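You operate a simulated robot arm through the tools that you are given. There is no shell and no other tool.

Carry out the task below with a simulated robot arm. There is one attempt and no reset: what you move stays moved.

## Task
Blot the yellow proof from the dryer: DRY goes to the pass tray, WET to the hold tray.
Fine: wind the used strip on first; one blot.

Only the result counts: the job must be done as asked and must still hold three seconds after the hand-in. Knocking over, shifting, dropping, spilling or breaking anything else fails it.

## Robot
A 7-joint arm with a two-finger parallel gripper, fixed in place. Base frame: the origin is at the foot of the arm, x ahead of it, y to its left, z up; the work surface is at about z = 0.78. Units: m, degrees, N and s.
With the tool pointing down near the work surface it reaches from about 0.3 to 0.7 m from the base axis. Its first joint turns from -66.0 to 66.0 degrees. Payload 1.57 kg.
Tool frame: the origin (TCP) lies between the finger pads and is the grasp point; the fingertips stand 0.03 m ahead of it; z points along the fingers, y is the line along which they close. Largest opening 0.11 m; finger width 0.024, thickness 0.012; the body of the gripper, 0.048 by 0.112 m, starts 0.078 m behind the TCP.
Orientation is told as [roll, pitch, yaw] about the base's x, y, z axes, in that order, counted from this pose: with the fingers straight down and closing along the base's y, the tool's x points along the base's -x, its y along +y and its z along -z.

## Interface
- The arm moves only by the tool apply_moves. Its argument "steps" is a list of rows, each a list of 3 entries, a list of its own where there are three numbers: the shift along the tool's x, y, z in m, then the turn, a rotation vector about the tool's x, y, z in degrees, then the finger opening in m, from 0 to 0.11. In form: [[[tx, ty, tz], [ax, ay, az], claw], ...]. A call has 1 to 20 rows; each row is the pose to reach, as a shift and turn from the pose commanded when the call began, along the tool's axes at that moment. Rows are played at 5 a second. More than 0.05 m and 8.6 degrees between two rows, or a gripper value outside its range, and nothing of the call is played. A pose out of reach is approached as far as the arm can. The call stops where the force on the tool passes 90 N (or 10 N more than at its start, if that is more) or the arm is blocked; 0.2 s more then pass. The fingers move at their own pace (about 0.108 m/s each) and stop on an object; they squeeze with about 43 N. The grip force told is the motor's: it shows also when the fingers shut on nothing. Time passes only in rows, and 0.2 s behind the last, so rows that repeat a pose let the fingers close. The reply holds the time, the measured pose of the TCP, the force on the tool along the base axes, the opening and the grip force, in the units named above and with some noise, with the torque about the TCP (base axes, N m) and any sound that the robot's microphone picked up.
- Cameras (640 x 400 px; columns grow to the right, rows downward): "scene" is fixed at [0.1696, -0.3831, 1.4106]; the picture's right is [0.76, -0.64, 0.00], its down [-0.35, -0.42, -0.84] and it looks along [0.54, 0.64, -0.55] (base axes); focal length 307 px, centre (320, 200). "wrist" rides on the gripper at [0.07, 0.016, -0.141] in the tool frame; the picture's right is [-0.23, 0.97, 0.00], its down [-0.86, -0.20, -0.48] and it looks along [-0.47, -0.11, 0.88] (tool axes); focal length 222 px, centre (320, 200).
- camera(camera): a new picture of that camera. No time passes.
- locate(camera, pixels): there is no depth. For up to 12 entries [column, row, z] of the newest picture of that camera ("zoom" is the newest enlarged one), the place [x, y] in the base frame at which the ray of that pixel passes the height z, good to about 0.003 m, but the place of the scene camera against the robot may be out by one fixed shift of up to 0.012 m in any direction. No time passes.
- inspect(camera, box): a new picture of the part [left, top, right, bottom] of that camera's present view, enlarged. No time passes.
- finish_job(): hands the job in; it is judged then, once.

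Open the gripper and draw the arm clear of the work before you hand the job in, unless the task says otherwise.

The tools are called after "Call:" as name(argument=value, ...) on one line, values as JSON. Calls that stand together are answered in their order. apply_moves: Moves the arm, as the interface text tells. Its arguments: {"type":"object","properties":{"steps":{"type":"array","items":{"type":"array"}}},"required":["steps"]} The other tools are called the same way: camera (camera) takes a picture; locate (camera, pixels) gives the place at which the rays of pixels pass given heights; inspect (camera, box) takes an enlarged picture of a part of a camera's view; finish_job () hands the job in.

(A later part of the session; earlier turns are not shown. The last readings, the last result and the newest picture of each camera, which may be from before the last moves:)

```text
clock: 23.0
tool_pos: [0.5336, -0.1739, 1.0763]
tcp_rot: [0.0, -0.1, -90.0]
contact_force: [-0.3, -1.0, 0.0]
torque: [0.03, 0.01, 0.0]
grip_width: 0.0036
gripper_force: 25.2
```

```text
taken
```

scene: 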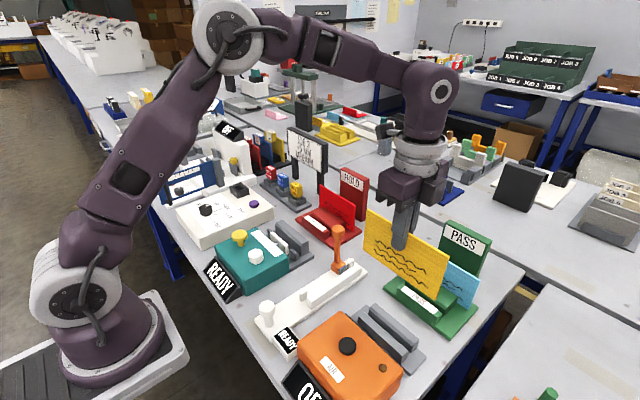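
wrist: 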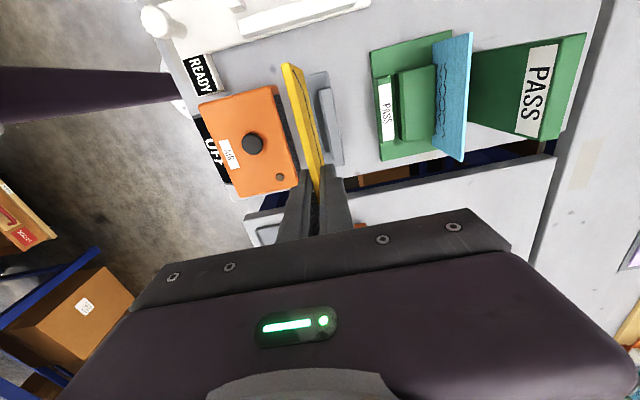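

The card is held upright and clear. I carry it 0.376 m in +y at this height to above the blotter slot.

Call:
apply_moves(steps=[[[0.03, 0, 0], [0, 0, 0], 0.0], [[0.07, 0, 0], [0, 0, 0], 0.0], [[0.11, 0, 0], [0, 0, 0], 0.0], [[0.15, 0, 0], [0, 0, 0], 0.0], [[0.19, 0, 0], [0, 0, 0], 0.0], [[0.23, 0, 0], [0, 0, 0], 0.0], [[0.27, 0, 0], [0, 0, 0], 0.0], [[0.31, 0, 0], [0, 0, 0], 0.0], [[0.35, 0, 0], [0, 0, 0], 0.0], [[0.376, 0, 0], [0, 0, 0], 0.0], [[0.376, 0, 0], [0, 0, 0], 0.0]])

Call:
camera(camera="wrist")

Call:
inspect(camera="wrist", box=[230, 60, 400, 240])

Call:
camera(camera="scene")

```text
clock: 25.4
tool_pos: [0.5346, 0.1982, 1.0758]
tcp_rot: [0.0, -0.1, -90.1]
contact_force: [-0.1, 0.2, -0.2]
torque: [0.02, 0.03, 0.01]
grip_width: 0.0036
gripper_force: 24.3
```

```text
taken
```

wrist: 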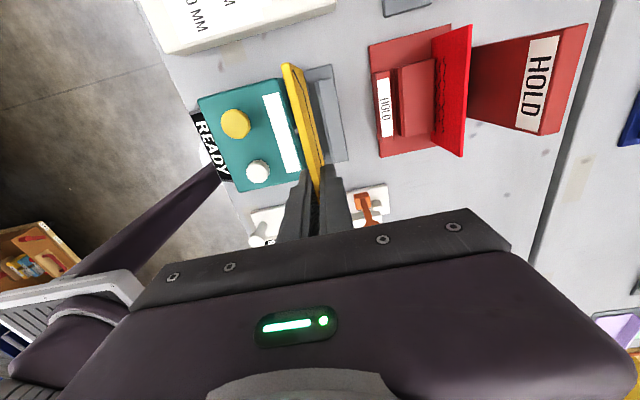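

```text
2.22 times, centred on (315, 150) of wrist
```

zoom: 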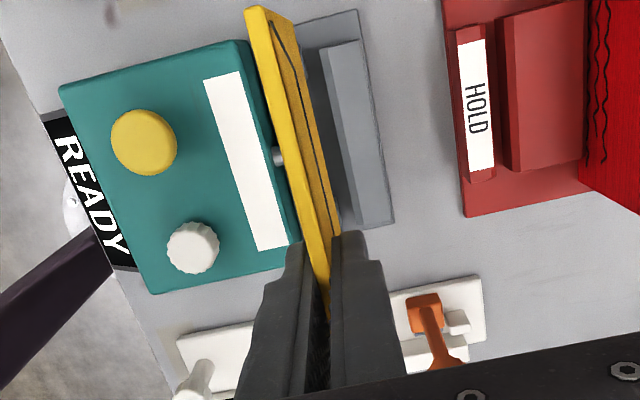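

```text
taken
```

scene: 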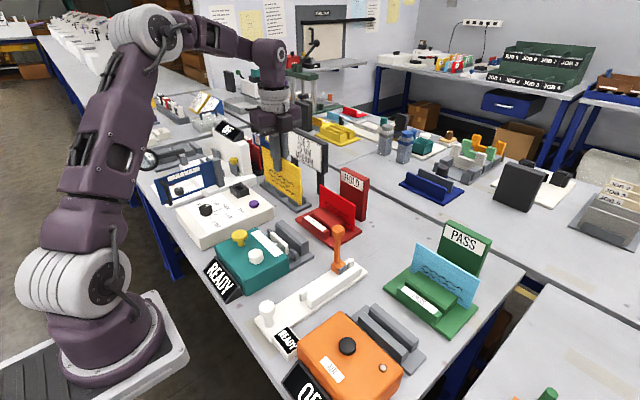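

Newest zoom shows the card above the slot with the grey wall to its right at (320-385, 45-225). I locate wall, base and HOLD tray edges from this near-vertical view.

Call:
locate(camera="zoom", pixels=[[322, 48, 0.837], [365, 228, 0.837], [330, 45, 0.837], [360, 40, 0.837], [388, 222, 0.837], [358, 10, 0.785], [394, 225, 0.785], [250, 8, 1.082], [326, 300, 1.082]])

Call:
inspect(camera="wrist", box=[290, 60, 360, 190])

```text
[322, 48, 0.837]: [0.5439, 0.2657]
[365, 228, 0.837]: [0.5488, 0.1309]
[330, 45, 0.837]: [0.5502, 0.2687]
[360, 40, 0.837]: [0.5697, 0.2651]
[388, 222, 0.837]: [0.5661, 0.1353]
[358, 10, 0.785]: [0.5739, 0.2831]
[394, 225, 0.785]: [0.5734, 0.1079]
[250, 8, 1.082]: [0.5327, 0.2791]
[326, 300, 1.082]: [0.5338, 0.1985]
```

```text
3.08 times, centred on (325, 125) of wrist
```

zoom: 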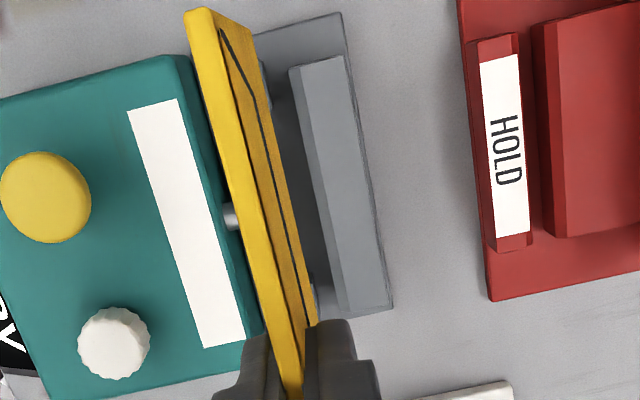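

I refine the wall's chamfer edges and the visible post edges in this tighter zoom.

Call:
locate(camera="zoom", pixels=[[290, 68, 0.832], [342, 315, 0.832], [303, 66, 0.837], [352, 312, 0.837], [267, 75, 0.81], [272, 105, 0.81], [316, 290, 0.81], [319, 310, 0.81], [206, 20, 1.082], [268, 255, 1.082]])

```text
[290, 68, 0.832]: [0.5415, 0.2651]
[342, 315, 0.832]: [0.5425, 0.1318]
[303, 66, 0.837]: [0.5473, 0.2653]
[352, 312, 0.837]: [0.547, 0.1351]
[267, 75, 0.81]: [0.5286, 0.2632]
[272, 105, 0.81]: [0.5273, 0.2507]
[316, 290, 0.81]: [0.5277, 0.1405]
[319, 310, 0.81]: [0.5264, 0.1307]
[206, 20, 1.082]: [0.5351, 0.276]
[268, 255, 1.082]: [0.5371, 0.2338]
```

The slot spans x 0.5285 to 0.542 (centre about 0.535), so the card is aligned. I lower to TCP z about 0.955, keeping the card's bottom just above the wall, and recheck.

Call:
apply_moves(steps=[[[0.002, 0, 0.03], [0, 0, 0], 0.0], [[0.002, 0, 0.06], [0, 0, 0], 0.0], [[0.002, 0, 0.09], [0, 0, 0], 0.0], [[0.002, 0, 0.12], [0, 0, 0], 0.0], [[0.002, 0, 0.12], [0, 0, 0], 0.0]])

Call:
camera(camera="wrist")

Call:
inspect(camera="wrist", box=[250, 40, 410, 220])

Call:
inspect(camera="scene", box=[200, 160, 340, 290])

```text
clock: 26.6
tool_pos: [0.5333, 0.2, 0.9573]
tcp_rot: [0.0, 0.0, -90.0]
contact_force: [0.0, -0.6, -0.5]
torque: [0.03, 0.0, 0.01]
grip_width: 0.0036
gripper_force: 24.2
```

```text
taken
```

wrist: 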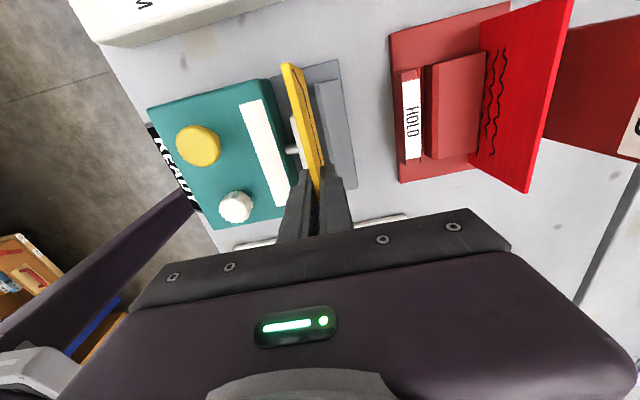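

```text
2.22 times, centred on (330, 130) of wrist
```

zoom: 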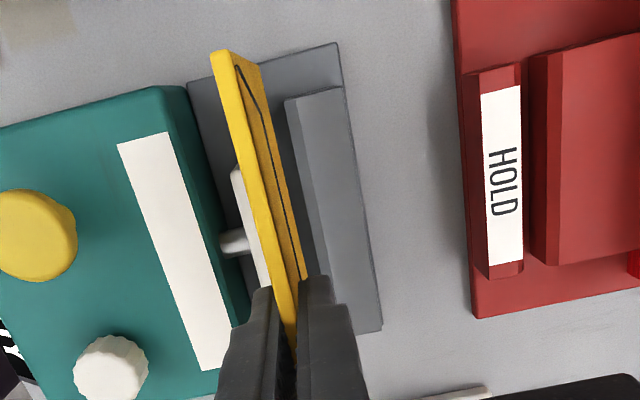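

```text
3.08 times, centred on (270, 225) of scene
```

zoom: 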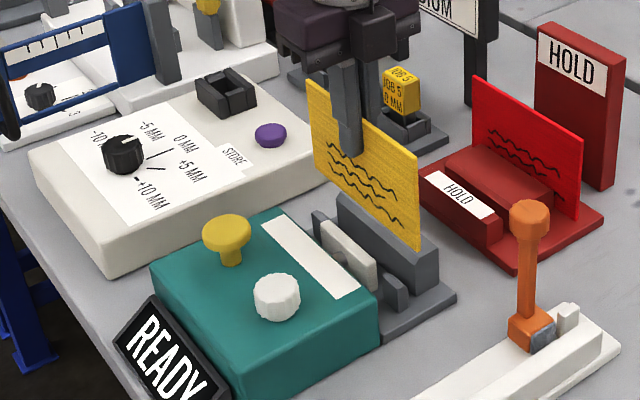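

TCP reads (0.5333, 0.2000, 0.957) and the card's bottom hangs just over the slot. I shift 1.5 mm in +x and lower into the slot down to TCP z about 0.893.

Call:
apply_moves(steps=[[[0, 0.0015, 0.012], [0, 0, 0], 0.0], [[0, 0.0015, 0.026], [0, 0, 0], 0.0], [[0, 0.0015, 0.04], [0, 0, 0], 0.0], [[0, 0.0015, 0.052], [0, 0, 0], 0.0], [[0, 0.0015, 0.064], [0, 0, 0], 0.0], [[0, 0.0015, 0.064], [0, 0, 0], 0.0]])

Call:
inspect(camera="scene", box=[200, 160, 340, 290])

Call:
inspect(camera="wrist", box=[250, 40, 410, 220])

```text
clock: 28.0
tool_pos: [0.5351, 0.1998, 0.8917]
tcp_rot: [0.0, 0.1, -90.0]
contact_force: [0.6, 0.5, -0.2]
torque: [0.02, 0.01, -0.03]
grip_width: 0.0039
gripper_force: 24.7
```

```text
3.08 times, centred on (270, 225) of scene
```

zoom: 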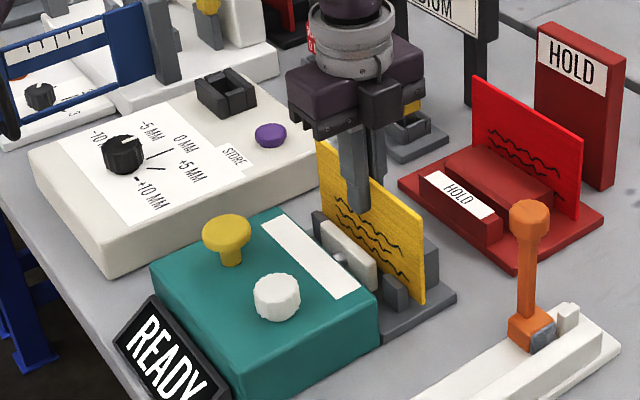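

```text
2.22 times, centred on (330, 130) of wrist
```

zoom: 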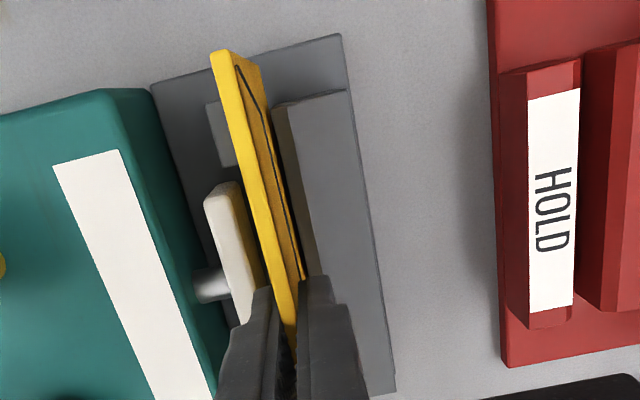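

The card is inside the slot with no contact force (0.5 N). I lower in 1-2 mm steps and watch for floor contact.

Call:
apply_moves(steps=[[[0, 0, 0.002], [0, 0, 0], 0.0], [[0, 0, 0.004], [0, 0, 0], 0.0], [[0, 0, 0.005], [0, 0, 0], 0.0], [[0, 0, 0.005], [0, 0, 0], 0.0]])

```text
clock: 29.0
tool_pos: [0.5354, 0.1997, 0.8883]
tcp_rot: [0.1, 0.0, -89.9]
contact_force: [-0.4, 0.4, 0.1]
torque: [0.02, 0.0, 0.02]
grip_width: 0.0039
gripper_force: 25.1
```

Still no contact at z 0.888. I go down another 3 mm in 1 mm steps.

Call:
apply_moves(steps=[[[0, 0, 0.001], [0, 0, 0], 0.0], [[0, 0, 0.002], [0, 0, 0], 0.0], [[0, 0, 0.003], [0, 0, 0], 0.0], [[0, 0, 0.003], [0, 0, 0], 0.0]])

```text
clock: 30.0
tool_pos: [0.5354, 0.1999, 0.8847]
tcp_rot: [0.0, 0.0, -89.9]
contact_force: [-0.5, 0.0, -0.3]
torque: [0.01, 0.04, 0.0]
grip_width: 0.0036
gripper_force: 24.4
```

No contact yet at 0.8847 (dryer rest was about 0.8856). I keep lowering 3 mm more in small steps.

Call:
apply_moves(steps=[[[0, 0, 0.001], [0, 0, 0], 0.0], [[0, 0, 0.002], [0, 0, 0], 0.0], [[0, 0, 0.003], [0, 0, 0], 0.0], [[0, 0, 0.003], [0, 0, 0], 0.0]])

Call:
inspect(camera="scene", box=[250, 190, 330, 270])

```text
clock: 31.0
tool_pos: [0.5358, 0.2012, 0.8821]
tcp_rot: [0.1, 0.1, -89.9]
contact_force: [0.6, 0.6, 19.1]
torque: [0.01, 0.06, -0.04]
grip_width: 0.0037
gripper_force: 25.0
```

```text
5.00 times, centred on (290, 230) of scene
```

zoom: 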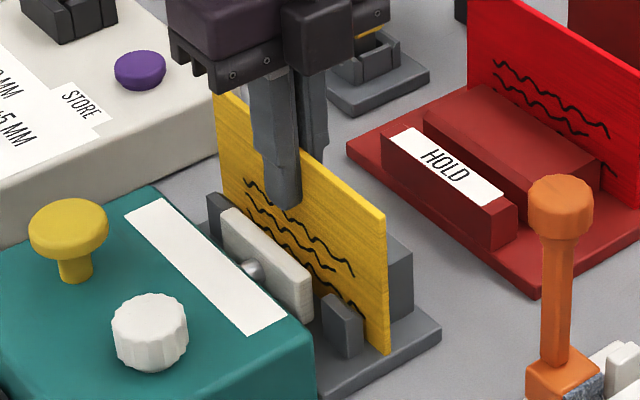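

The card sits on the slot floor (19 N contact). I ease up 1 mm, open the fingers to 30 mm and rise straight up clear.

Call:
apply_moves(steps=[[[0, 0, -0.001], [0, 0, 0], 0.0], [[0, 0, -0.001], [0, 0, 0], 0.012], [[0, 0, -0.001], [0, 0, 0], 0.03], [[0, 0, -0.001], [0, 0, 0], 0.03], [[0, 0, -0.02], [0, 0, 0], 0.03], [[0, 0, -0.05], [0, 0, 0], 0.03], [[0, 0, -0.09], [0, 0, 0], 0.03], [[0, 0, -0.13], [0, 0, 0], 0.03], [[0, 0, -0.16], [0, 0, 0], 0.03], [[0, 0, -0.16], [0, 0, 0], 0.03]])

Call:
camera(camera="wrist")

Call:
inspect(camera="scene", box=[200, 180, 340, 290])

Call:
inspect(camera="wrist", box=[230, 40, 400, 220])

```text
clock: 33.2
tool_pos: [0.5361, 0.2027, 1.0441]
tcp_rot: [0.0, -0.1, -90.0]
contact_force: [0.2, 0.0, -0.7]
torque: [0.01, 0.02, 0.0]
grip_width: 0.03
gripper_force: 0.0
```

```text
taken
```

wrist: 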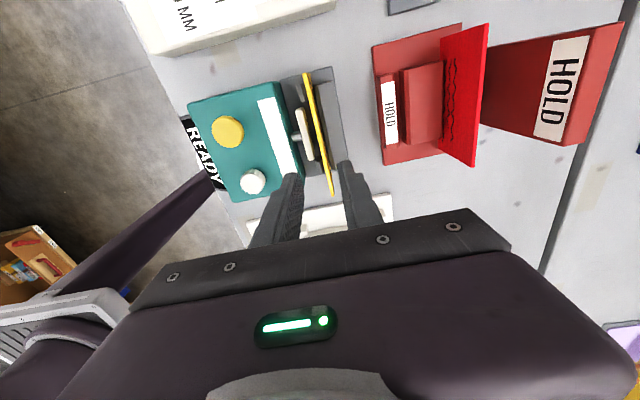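

```text
3.64 times, centred on (270, 235) of scene
```

zoom: 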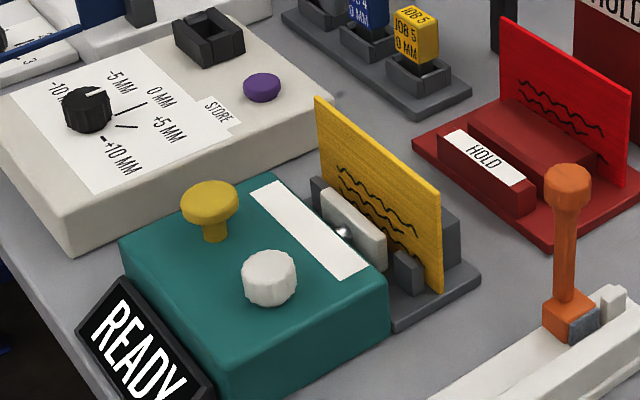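

```text
2.22 times, centred on (315, 130) of wrist
```

zoom: 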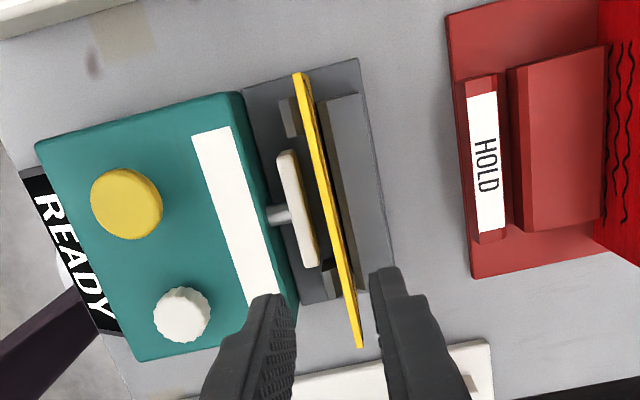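

The card stands in the slot between pad and wall. I close the fingers and move above the yellow plunger at (0.415, 0.239), hovering with the fingertips about 3 cm above it.

Call:
apply_moves(steps=[[[0.012, -0.04, 0], [0, 0, 0], 0.0], [[0.024, -0.08, 0], [0, 0, 0], 0.0], [[0.036, -0.1213, 0], [0, 0, 0], 0.0], [[0.036, -0.1213, 0.04], [0, 0, 0], 0.0], [[0.036, -0.1213, 0.08], [0, 0, 0], 0.0], [[0.036, -0.1213, 0.11], [0, 0, 0], 0.0], [[0.036, -0.1213, 0.11], [0, 0, 0], 0.0]])

Call:
camera(camera="wrist")

Call:
inspect(camera="scene", box=[180, 180, 340, 300])

```text
clock: 34.8
tool_pos: [0.4119, 0.2389, 0.9321]
tcp_rot: [0.0, -0.1, -90.0]
contact_force: [-0.1, -0.4, 0.3]
torque: [0.01, 0.03, 0.02]
grip_width: 0.0001
gripper_force: 21.4
```

```text
taken
```

wrist: 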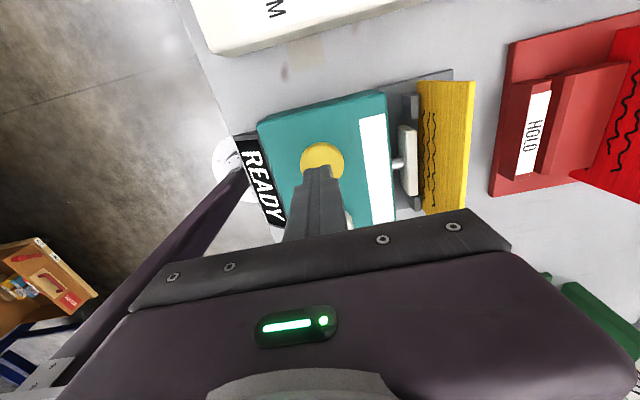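

```text
3.33 times, centred on (260, 240) of scene
```

zoom: 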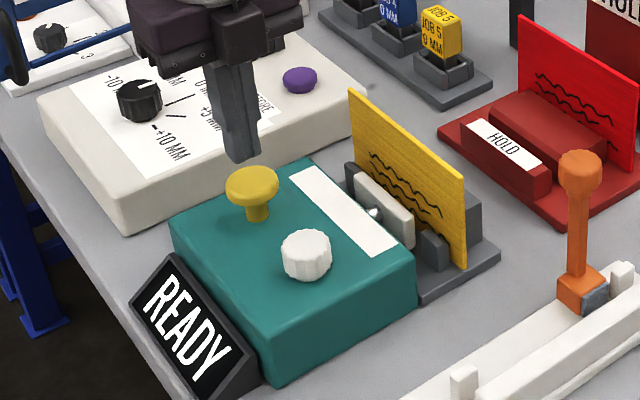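

The closed fingers hover over the plunger; I correct 3 mm in +x and press straight down in one continuous motion, reading force and picture at about 12-14 mm of travel.

Call:
apply_moves(steps=[[[0, 0.003, 0.012], [0, 0, 0], 0.0], [[0, 0.003, 0.022], [0, 0, 0], 0.0], [[0, 0.003, 0.028], [0, 0, 0], 0.0], [[0, 0.003, 0.034], [0, 0, 0], 0.0], [[0, 0.003, 0.039], [0, 0, 0], 0.0], [[0, 0.003, 0.044], [0, 0, 0], 0.0], [[0, 0.003, 0.044], [0, 0, 0], 0.0]])

Call:
camera(camera="wrist")

Call:
inspect(camera="scene", box=[180, 180, 340, 300])

```text
clock: 36.3
tool_pos: [0.4176, 0.2375, 0.8925]
tcp_rot: [0.1, 0.2, -90.0]
contact_force: [-10.5, -6.4, 36.3]
torque: [-0.29, 0.38, -0.05]
grip_width: 0.0
gripper_force: 21.6
heard: click
stopped in row 7: the force on the tool passed its limit at 97 N (the readings are from after the stop); the commanded pose is now the measured one
```

```text
taken
```

wrist: 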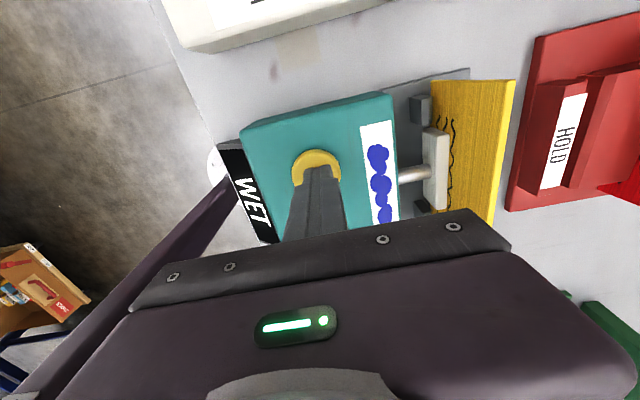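

```text
3.33 times, centred on (260, 240) of scene
```

zoom: 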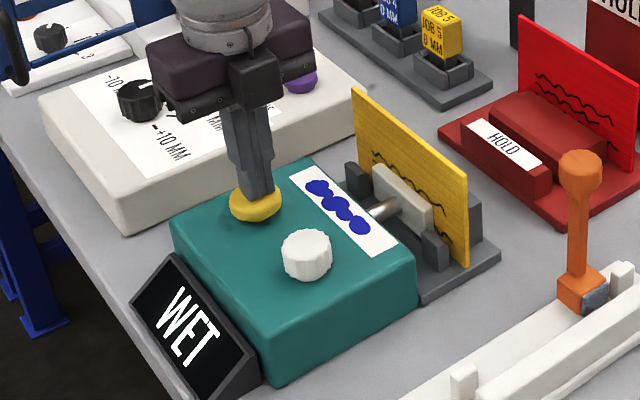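

A click was heard, the strip is marked and the sign reads WET, so the proof goes to the HOLD tray. I release the plunger straight upward.

Call:
apply_moves(steps=[[[0, 0, -0.02], [0, 0, 0], 0.0], [[0, 0, -0.05], [0, 0, 0], 0.0], [[0, 0, -0.09], [0, 0, 0], 0.0], [[0, 0, -0.13], [0, 0, 0], 0.0], [[0, 0, -0.16], [0, 0, 0], 0.0], [[0, 0, -0.16], [0, 0, 0], 0.0]])

Call:
inspect(camera="scene", box=[180, 180, 340, 300])

Call:
camera(camera="wrist")

```text
clock: 37.7
tool_pos: [0.4178, 0.2385, 1.0487]
tcp_rot: [0.2, 0.2, -90.0]
contact_force: [-0.5, 1.2, -0.8]
torque: [0.0, -0.02, 0.02]
grip_width: 0.0002
gripper_force: 21.6
```

```text
3.33 times, centred on (260, 240) of scene
```

zoom: 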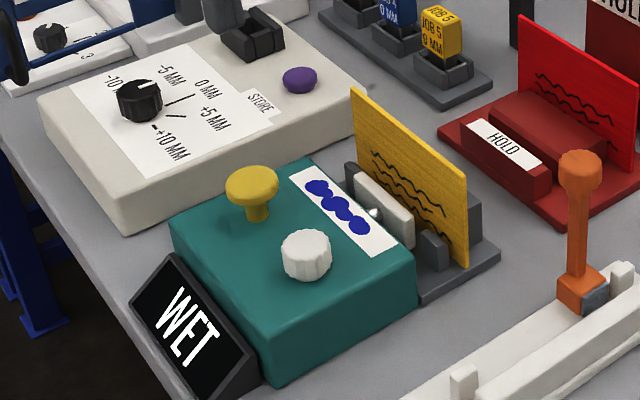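

```text
taken
```

wrist: 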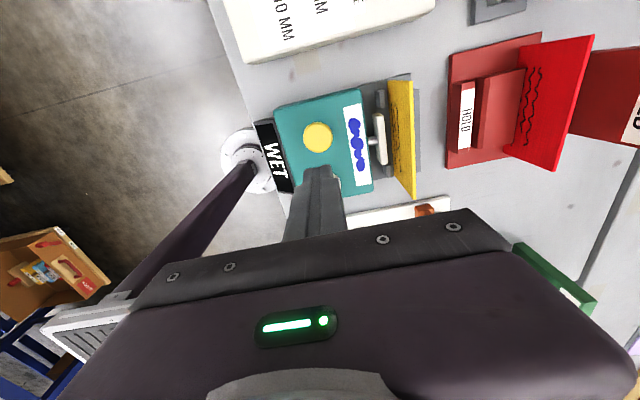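

The verdict WET persists with a single blot. Before picking up the card I survey the HOLD tray from nearly straight above with the empty gripper.

Call:
apply_moves(steps=[[[-0.018, 0.038, 0], [0, 0, 0], 0.04], [[-0.036, 0.076, 0], [0, 0, 0], 0.04], [[-0.054, 0.114, 0], [0, 0, 0], 0.04], [[-0.072, 0.152, 0], [0, 0, 0], 0.04], [[-0.09, 0.19, 0], [0, 0, 0], 0.04], [[-0.1085, 0.227, 0], [0, 0, 0], 0.04], [[-0.1085, 0.227, 0], [0, 0, 0], 0.04]])

Call:
camera(camera="wrist")

Call:
inspect(camera="wrist", box=[230, 20, 430, 200])

```text
clock: 39.3
tool_pos: [0.6439, 0.1275, 1.0524]
tcp_rot: [0.0, 0.2, -89.9]
contact_force: [0.2, -0.6, -0.8]
torque: [0.02, 0.0, -0.01]
grip_width: 0.04
gripper_force: 0.1
```

```text
taken
```

wrist: 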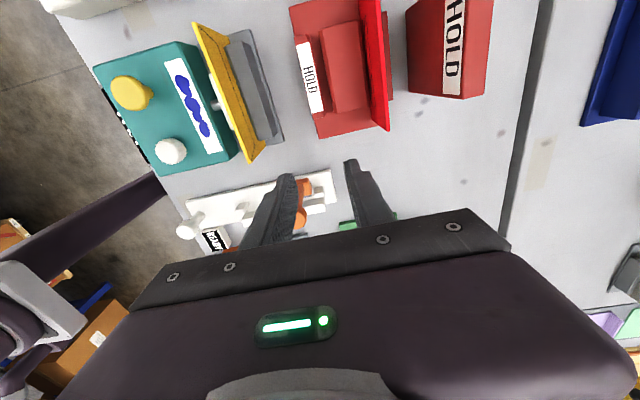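

```text
2.22 times, centred on (330, 110) of wrist
```

zoom: 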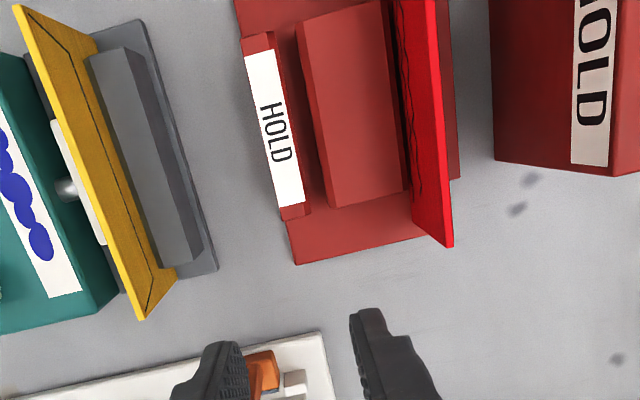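

I zoom tighter on the HOLD tray's lip and rail to find the empty slot's edges.

Call:
inspect(camera="wrist", box=[285, 15, 385, 135])

Call:
inspect(camera="scene", box=[285, 165, 385, 250])

```text
3.33 times, centred on (335, 75) of wrist
```

zoom: 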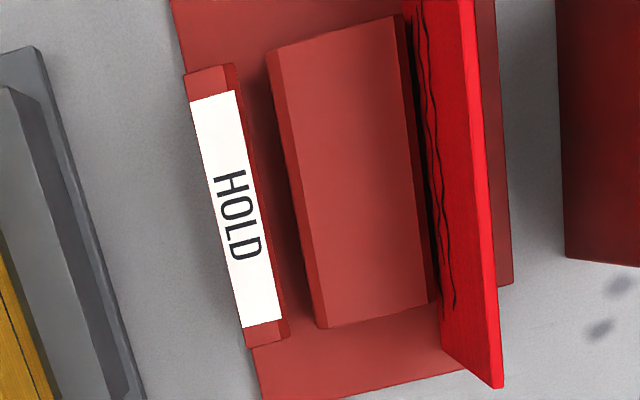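

```text
4.71 times, centred on (335, 208) of scene
```

zoom: 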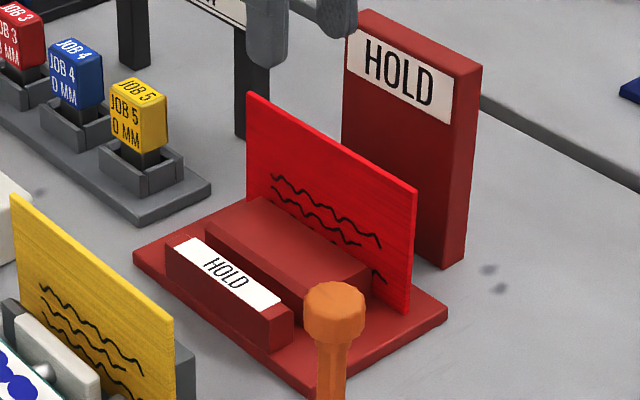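

The tray's empty slot lies between the lip's back edge (309,34)-(326,115) and the rail's front edge (319,32)-(334,113) in the wrist view. I locate those edges at z 0.81-0.83.

Call:
locate(camera="wrist", pixels=[[308.9, 33.9, 0.81], [325.7, 114.9, 0.81], [319.4, 31.5, 0.826], [334.4, 113.4, 0.826], [323, 30, 0.832], [337.4, 112.8, 0.832], [359, 19.5, 0.832], [368.6, 106.5, 0.832], [353, 180, 0.785], [387, 129, 0.892], [200, 25, 0.89], [248, 162, 0.89]])

```text
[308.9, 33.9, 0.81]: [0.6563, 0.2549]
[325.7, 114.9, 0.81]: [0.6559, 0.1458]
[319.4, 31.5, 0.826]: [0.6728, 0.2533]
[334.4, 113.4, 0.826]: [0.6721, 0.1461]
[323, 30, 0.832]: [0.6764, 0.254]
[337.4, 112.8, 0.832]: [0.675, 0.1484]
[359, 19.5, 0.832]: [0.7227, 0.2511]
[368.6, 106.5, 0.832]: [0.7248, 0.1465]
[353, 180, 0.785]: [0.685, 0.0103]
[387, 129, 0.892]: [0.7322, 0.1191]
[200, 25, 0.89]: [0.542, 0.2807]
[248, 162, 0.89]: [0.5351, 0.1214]
```

The HOLD slot spans x about 0.657 to 0.672 (centre 0.6645), centred on y 0.200. Now I go back above the card in the blotter and check its lie before gripping.

Call:
apply_moves(steps=[[[0.02, -0.03, 0.005], [0, 0, 0], 0.05], [[0.04, -0.06, 0.015], [0, 0, 0], 0.05], [[0.06, -0.09, 0.025], [0, 0, 0], 0.05], [[0.0725, -0.106, 0.032], [0, 0, 0], 0.05], [[0.0725, -0.106, 0.032], [0, 0, 0], 0.05]])

Call:
camera(camera="wrist")

Call:
inspect(camera="wrist", box=[250, 50, 410, 220])

```text
clock: 40.5
tool_pos: [0.5396, 0.2029, 1.021]
tcp_rot: [0.1, 0.2, -90.0]
contact_force: [0.6, 1.0, 0.9]
torque: [-0.02, 0.02, 0.02]
grip_width: 0.0502
gripper_force: 0.0
```

```text
taken
```

wrist: 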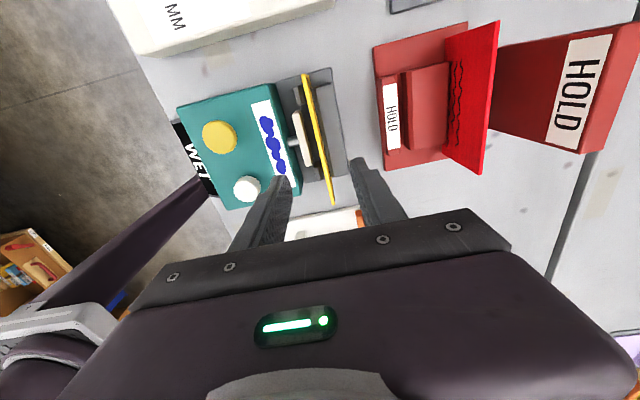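

```text
2.35 times, centred on (330, 135) of wrist
```

zoom: 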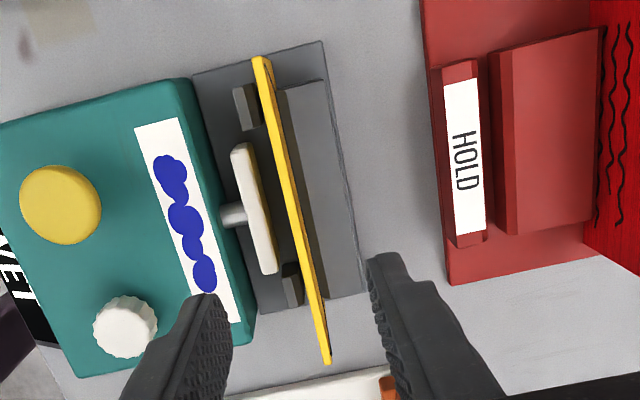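

The card's top edge runs (258,60) to (327,360) in the zoom; I locate it to set the grip position.

Call:
locate(camera="zoom", pixels=[[253, 58, 0.889], [262, 57, 0.889], [278, 140, 0.889], [295, 220, 0.889], [312, 300, 0.889], [324, 362, 0.889], [330, 361, 0.889], [485, 235, 0.81], [515, 232, 0.83]])

```text
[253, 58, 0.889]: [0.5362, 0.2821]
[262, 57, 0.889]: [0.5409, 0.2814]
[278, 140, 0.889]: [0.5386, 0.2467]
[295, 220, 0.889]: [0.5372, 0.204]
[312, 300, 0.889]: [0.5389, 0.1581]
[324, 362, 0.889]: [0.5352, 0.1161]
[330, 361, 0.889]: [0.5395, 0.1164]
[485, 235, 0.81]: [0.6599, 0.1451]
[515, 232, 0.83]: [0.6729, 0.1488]
```

The card's top is centred at about (0.538, 0.199) and parallel to y. I descend to TCP z about 0.884 with 40 mm opening and grip it.

Call:
apply_moves(steps=[[[-0.003, -0.0015, 0.01], [0, 0, 0], 0.04], [[-0.003, -0.0015, 0.045], [0, 0, 0], 0.04], [[-0.003, -0.0015, 0.085], [0, 0, 0], 0.04], [[-0.003, -0.0015, 0.115], [0, 0, 0], 0.04], [[-0.003, -0.0015, 0.137], [0, 0, 0], 0.04], [[-0.003, -0.0015, 0.137], [0, 0, 0], 0.04], [[-0.003, -0.0015, 0.137], [0, 0, 0], 0.015], [[-0.003, -0.0015, 0.137], [0, 0, 0], 0.0], [[-0.003, -0.0015, 0.137], [0, 0, 0], 0.0], [[-0.003, -0.0015, 0.137], [0, 0, 0], 0.0]])

Call:
inspect(camera="scene", box=[220, 170, 340, 280])

Call:
inspect(camera="wrist", box=[240, 40, 410, 220])

```text
clock: 42.7
tool_pos: [0.5404, 0.1972, 0.8843]
tcp_rot: [0.1, 0.2, -90.1]
contact_force: [-2.1, 0.2, -1.2]
torque: [-0.02, 0.13, 0.02]
grip_width: 0.0036
gripper_force: 24.4
```

```text
3.64 times, centred on (280, 225) of scene
```

zoom: 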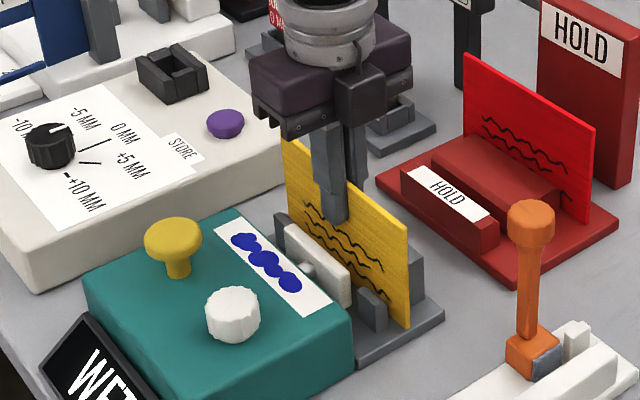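

```text
2.22 times, centred on (325, 130) of wrist
```

zoom: 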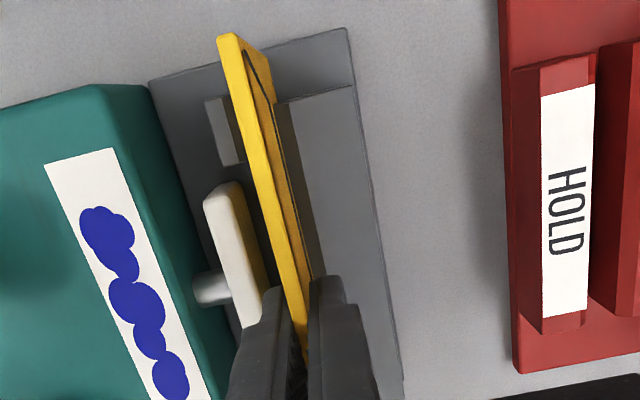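

The card is gripped again (3.6 mm, 24 N). I lift it straight up 0.13 m out of the slot.

Call:
apply_moves(steps=[[[0, -0.001, -0.01], [0, 0, 0], 0.0], [[0, -0.001, -0.035], [0, 0, 0], 0.0], [[0, -0.001, -0.065], [0, 0, 0], 0.0], [[0, -0.001, -0.1], [0, 0, 0], 0.0], [[0, -0.001, -0.13], [0, 0, 0], 0.0], [[0, -0.001, -0.13], [0, 0, 0], 0.0]])

Call:
camera(camera="scene")

Call:
camera(camera="wrist")

```text
clock: 44.1
tool_pos: [0.5368, 0.1984, 1.0127]
tcp_rot: [0.1, 0.0, -90.0]
contact_force: [0.2, -0.1, -0.6]
torque: [0.0, 0.03, -0.05]
grip_width: 0.0038
gripper_force: 24.2
```

```text
taken
```

scene: 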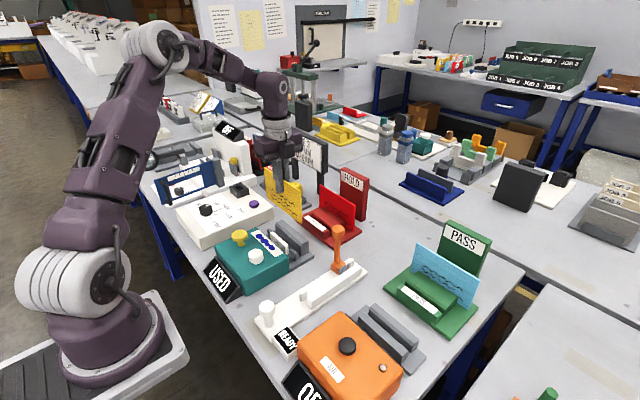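

```text
taken
```

wrist: 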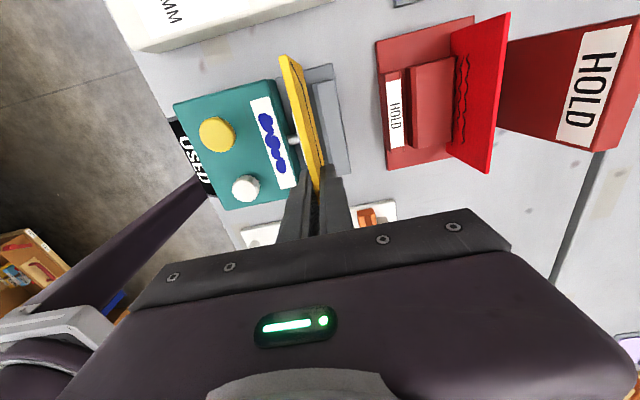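

The card is out and the sign shows USED again, as expected after a blot. I move 0.128 m in +x to above the HOLD tray's empty slot.

Call:
apply_moves(steps=[[[0, 0.03, 0], [0, 0, 0], 0.0], [[0, 0.065, 0], [0, 0, 0], 0.0], [[0, 0.1, 0], [0, 0, 0], 0.0], [[0, 0.128, 0], [0, 0, 0], 0.0], [[0, 0.128, 0], [0, 0, 0], 0.0]])

Call:
camera(camera="wrist")

Call:
inspect(camera="wrist", box=[250, 40, 410, 220])

Call:
inspect(camera="scene", box=[250, 130, 390, 250])

```text
clock: 45.3
tool_pos: [0.6464, 0.1972, 1.0138]
tcp_rot: [0.1, 0.2, -90.0]
contact_force: [0.7, -0.9, 0.1]
torque: [0.01, 0.0, -0.03]
grip_width: 0.0037
gripper_force: 24.6
out of reach, approached as far as the arm can: row 4, 5
```

```text
taken
```

wrist: 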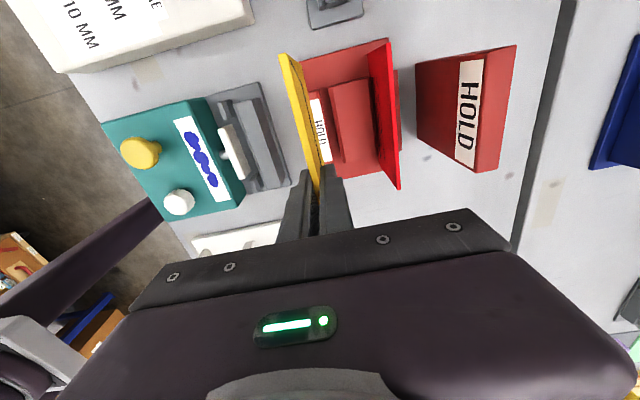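

```text
2.22 times, centred on (330, 130) of wrist
```

zoom: 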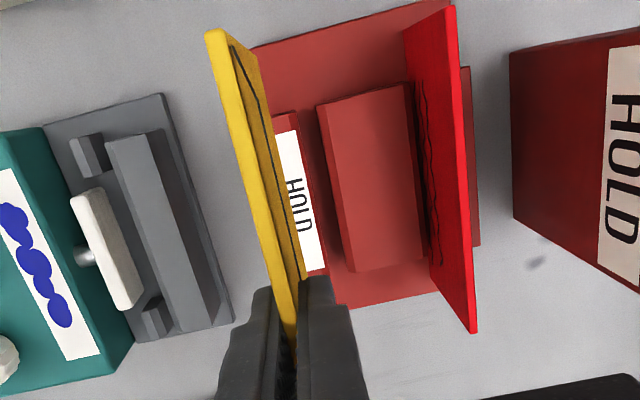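

```text
3.33 times, centred on (320, 190) of scene
```

zoom: 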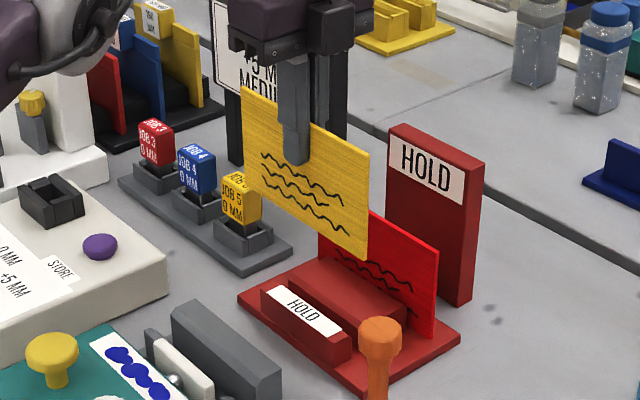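

At this height x only reaches 0.646 of the wanted 0.665 (radius limit), and the reach improves lower down. I lower to TCP z about 0.945, so the card's bottom stays above lip and rail, then check x again.

Call:
apply_moves(steps=[[[0, 0, 0.02], [0, 0, 0], 0.0], [[0, 0, 0.045], [0, 0, 0], 0.0], [[0, 0, 0.066], [0, 0, 0], 0.0], [[0, 0, 0.066], [0, 0, 0], 0.0]])

Call:
camera(camera="wrist")

Call:
inspect(camera="wrist", box=[250, 40, 410, 220])

```text
clock: 46.3
tool_pos: [0.6473, 0.1985, 0.9485]
tcp_rot: [0.1, 0.2, -90.0]
contact_force: [-1.1, -0.4, -0.1]
torque: [-0.02, 0.0, 0.01]
grip_width: 0.0036
gripper_force: 24.7
```

```text
taken
```

wrist: 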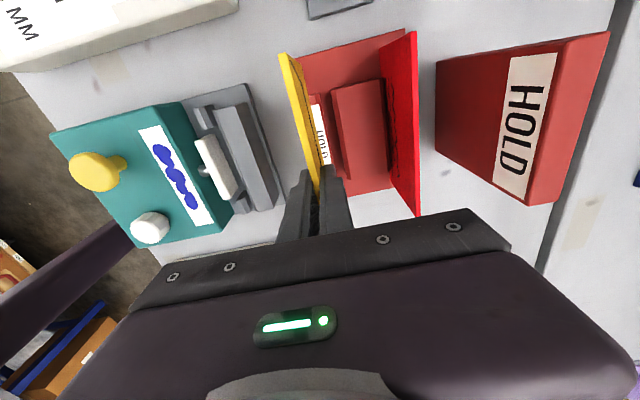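

```text
2.22 times, centred on (330, 130) of wrist
```

zoom: 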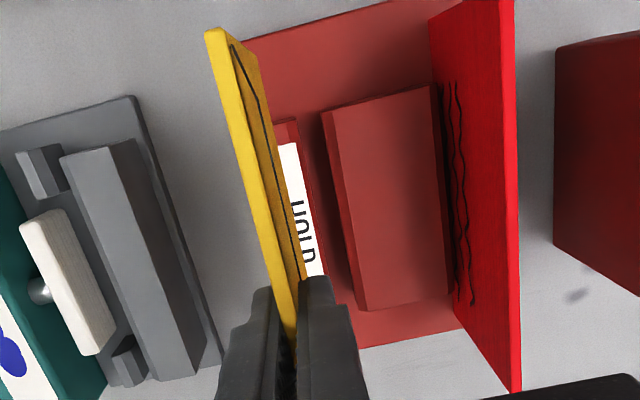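

Now at (0.6473, 0.1985, 0.9485) with no reach warning. I shift 17.5 mm in +x at this height toward the slot centre 0.665.

Call:
apply_moves(steps=[[[0, 0.008, 0], [0, 0, 0], 0.0], [[0, 0.0175, 0], [0, 0, 0], 0.0], [[0, 0.0175, 0], [0, 0, 0], 0.0]])

Call:
camera(camera="wrist")

Call:
inspect(camera="wrist", box=[250, 40, 410, 220])

Call:
inspect(camera="scene", box=[270, 150, 390, 250])

```text
clock: 47.1
tool_pos: [0.6477, 0.1965, 0.9387]
tcp_rot: [-2.0, -0.8, -89.5]
contact_force: [-0.4, -0.1, 0.1]
torque: [0.02, 0.01, 0.03]
grip_width: 0.0039
gripper_force: 24.3
out of reach, approached as far as the arm can: row 2
```

```text
taken
```

wrist: 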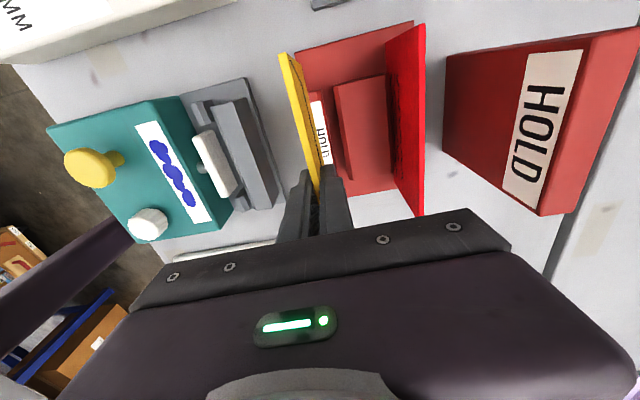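

```text
2.22 times, centred on (330, 130) of wrist
```

zoom: 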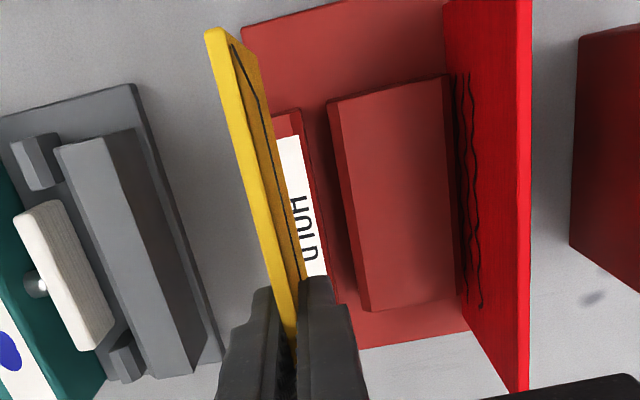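

```text
4.00 times, centred on (330, 200) of scene
```

zoom: 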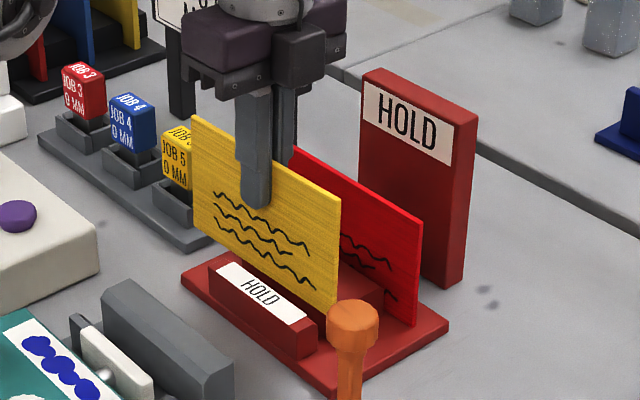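

The arm reports out of reach in row 2 only, and the pose shows a small tilt (-2, -0.8 degrees) and a 10 mm dip. The card's bottom is still above the lip, so I hold still a moment to see where it settles.

Call:
apply_moves(steps=[[[0, 0, 0], [0, 0, 0], 0.0]])

```text
clock: 47.5
tool_pos: [0.6486, 0.1965, 0.9401]
tcp_rot: [-1.9, -0.8, -89.4]
contact_force: [-0.3, 0.3, -0.1]
torque: [0.0, 0.03, -0.01]
grip_width: 0.0036
gripper_force: 24.5
```

It settled at (0.6486, 0.1965, 0.940) with a 2 degree tilt, so radius 0.694 with the card held at its middle is beyond reach. I back off inward, re-level, and will regrip the card off-centre (toward -y) so the TCP stays at a smaller radius.

Call:
apply_moves(steps=[[[0, -0.008, -0.01], [-1.0, 0.4, 0.3], 0.0], [[0, -0.02, -0.03], [-1.9, 0.8, 0.6], 0.0], [[0, -0.05, -0.06], [-1.9, 0.8, 0.6], 0.0], [[0, -0.08, -0.072], [-1.9, 0.8, 0.6], 0.0], [[0, -0.112, -0.072], [-1.9, 0.8, 0.6], 0.0], [[0, -0.112, -0.072], [-1.9, 0.8, 0.6], 0.0]])

Call:
camera(camera="wrist")

Call:
inspect(camera="scene", box=[200, 160, 360, 280])

```text
clock: 48.9
tool_pos: [0.5538, 0.1984, 1.0186]
tcp_rot: [2.1, 1.0, -90.7]
contact_force: [-0.3, -0.7, 0.3]
torque: [0.02, -0.03, 0.01]
grip_width: 0.0038
gripper_force: 24.6
```

```text
taken
```

wrist: 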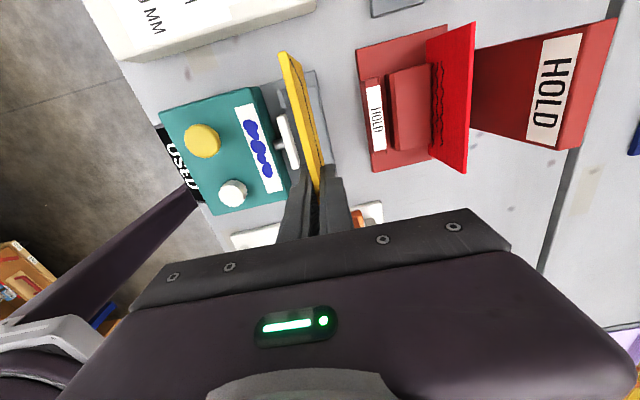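

```text
3.33 times, centred on (280, 220) of scene
```

zoom: 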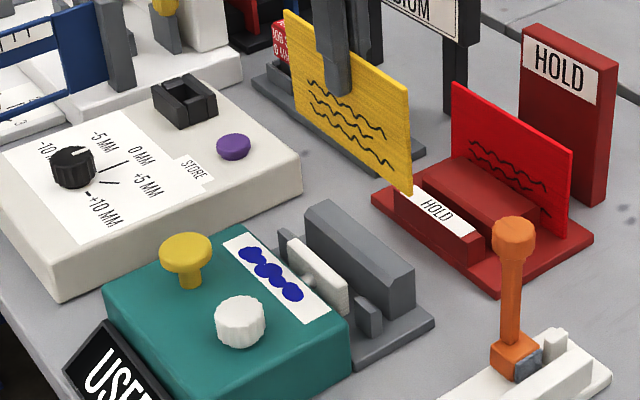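

The commanded pose had in fact stayed level, so my correction tilted it the other way (2.1, 1.0). I undo that turn and go back over the blotter slot, which I'll use as a stand for an off-centre regrip without touching the plunger.

Call:
apply_moves(steps=[[[0, -0.009, 0], [1.0, -0.4, -0.3], 0.0], [[0, -0.018, 0], [1.9, -0.8, -0.6], 0.0], [[0, -0.018, 0], [1.9, -0.8, -0.6], 0.0], [[0, -0.018, 0], [1.9, -0.8, -0.6], 0.0]])

Call:
inspect(camera="wrist", box=[240, 40, 410, 220])

```text
clock: 49.9
tool_pos: [0.5362, 0.1985, 1.0184]
tcp_rot: [0.0, 0.2, -90.0]
contact_force: [0.6, -0.2, 0.7]
torque: [0.0, -0.01, 0.01]
grip_width: 0.0038
gripper_force: 24.4
```

```text
2.22 times, centred on (325, 130) of wrist
```

zoom: 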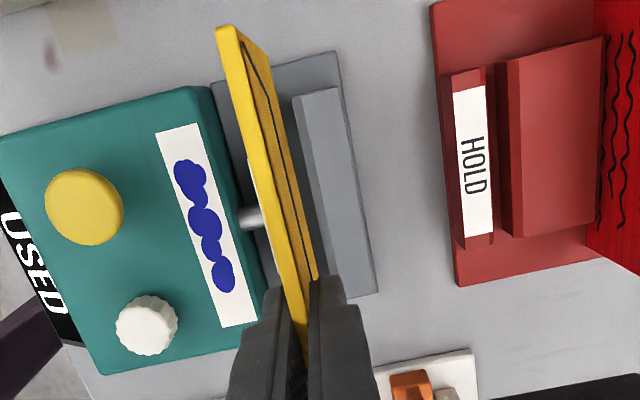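

Level again at (0.5362, 0.1985, 1.018) above the slot. I lower the card into the slot to TCP z about 0.890.

Call:
apply_moves(steps=[[[0, -0.0008, 0.03], [0, 0, 0], 0.0], [[0, -0.0008, 0.06], [0, 0, 0], 0.0], [[0, -0.0008, 0.08], [0, 0, 0], 0.0], [[0, -0.0008, 0.1], [0, 0, 0], 0.0], [[0, -0.0008, 0.115], [0, 0, 0], 0.0], [[0, -0.0008, 0.127], [0, 0, 0], 0.0], [[0, -0.0008, 0.127], [0, 0, 0], 0.0]])

Call:
inspect(camera="scene", box=[220, 170, 340, 280])

```text
clock: 51.5
tool_pos: [0.5348, 0.1996, 0.8922]
tcp_rot: [0.2, 0.2, -90.1]
contact_force: [-0.4, 0.3, 0.5]
torque: [0.01, 0.01, -0.02]
grip_width: 0.0035
gripper_force: 24.9
```

```text
3.64 times, centred on (280, 225) of scene
```

zoom: 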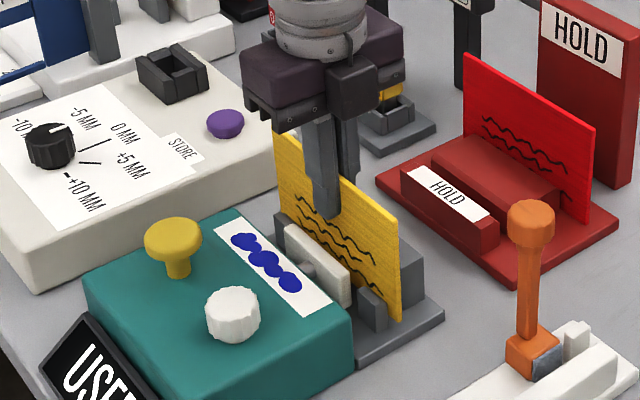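

The card is in the slot again without contact at z 0.892. I lower in 1-2 mm steps to the floor.

Call:
apply_moves(steps=[[[0, 0, 0.002], [0, 0, 0], 0.0], [[0, 0, 0.004], [0, 0, 0], 0.0], [[0, 0, 0.006], [0, 0, 0], 0.0], [[0, 0, 0.007], [0, 0, 0], 0.0], [[0, 0, 0.007], [0, 0, 0], 0.0]])

```text
clock: 52.7
tool_pos: [0.5342, 0.2006, 0.8844]
tcp_rot: [0.1, 0.2, -89.9]
contact_force: [0.0, 0.3, -0.5]
torque: [-0.01, 0.0, -0.04]
grip_width: 0.0039
gripper_force: 25.0
```

No contact yet at 0.8844; two to three more millimetres.

Call:
apply_moves(steps=[[[0, 0, 0.001], [0, 0, 0], 0.0], [[0, 0, 0.002], [0, 0, 0], 0.0], [[0, 0, 0.002], [0, 0, 0], 0.0]])

```text
clock: 53.5
tool_pos: [0.5339, 0.1993, 0.8836]
tcp_rot: [0.2, 0.2, -90.0]
contact_force: [-0.7, 0.6, 9.4]
torque: [0.73, 0.02, 0.06]
grip_width: 0.0036
gripper_force: 24.8
```

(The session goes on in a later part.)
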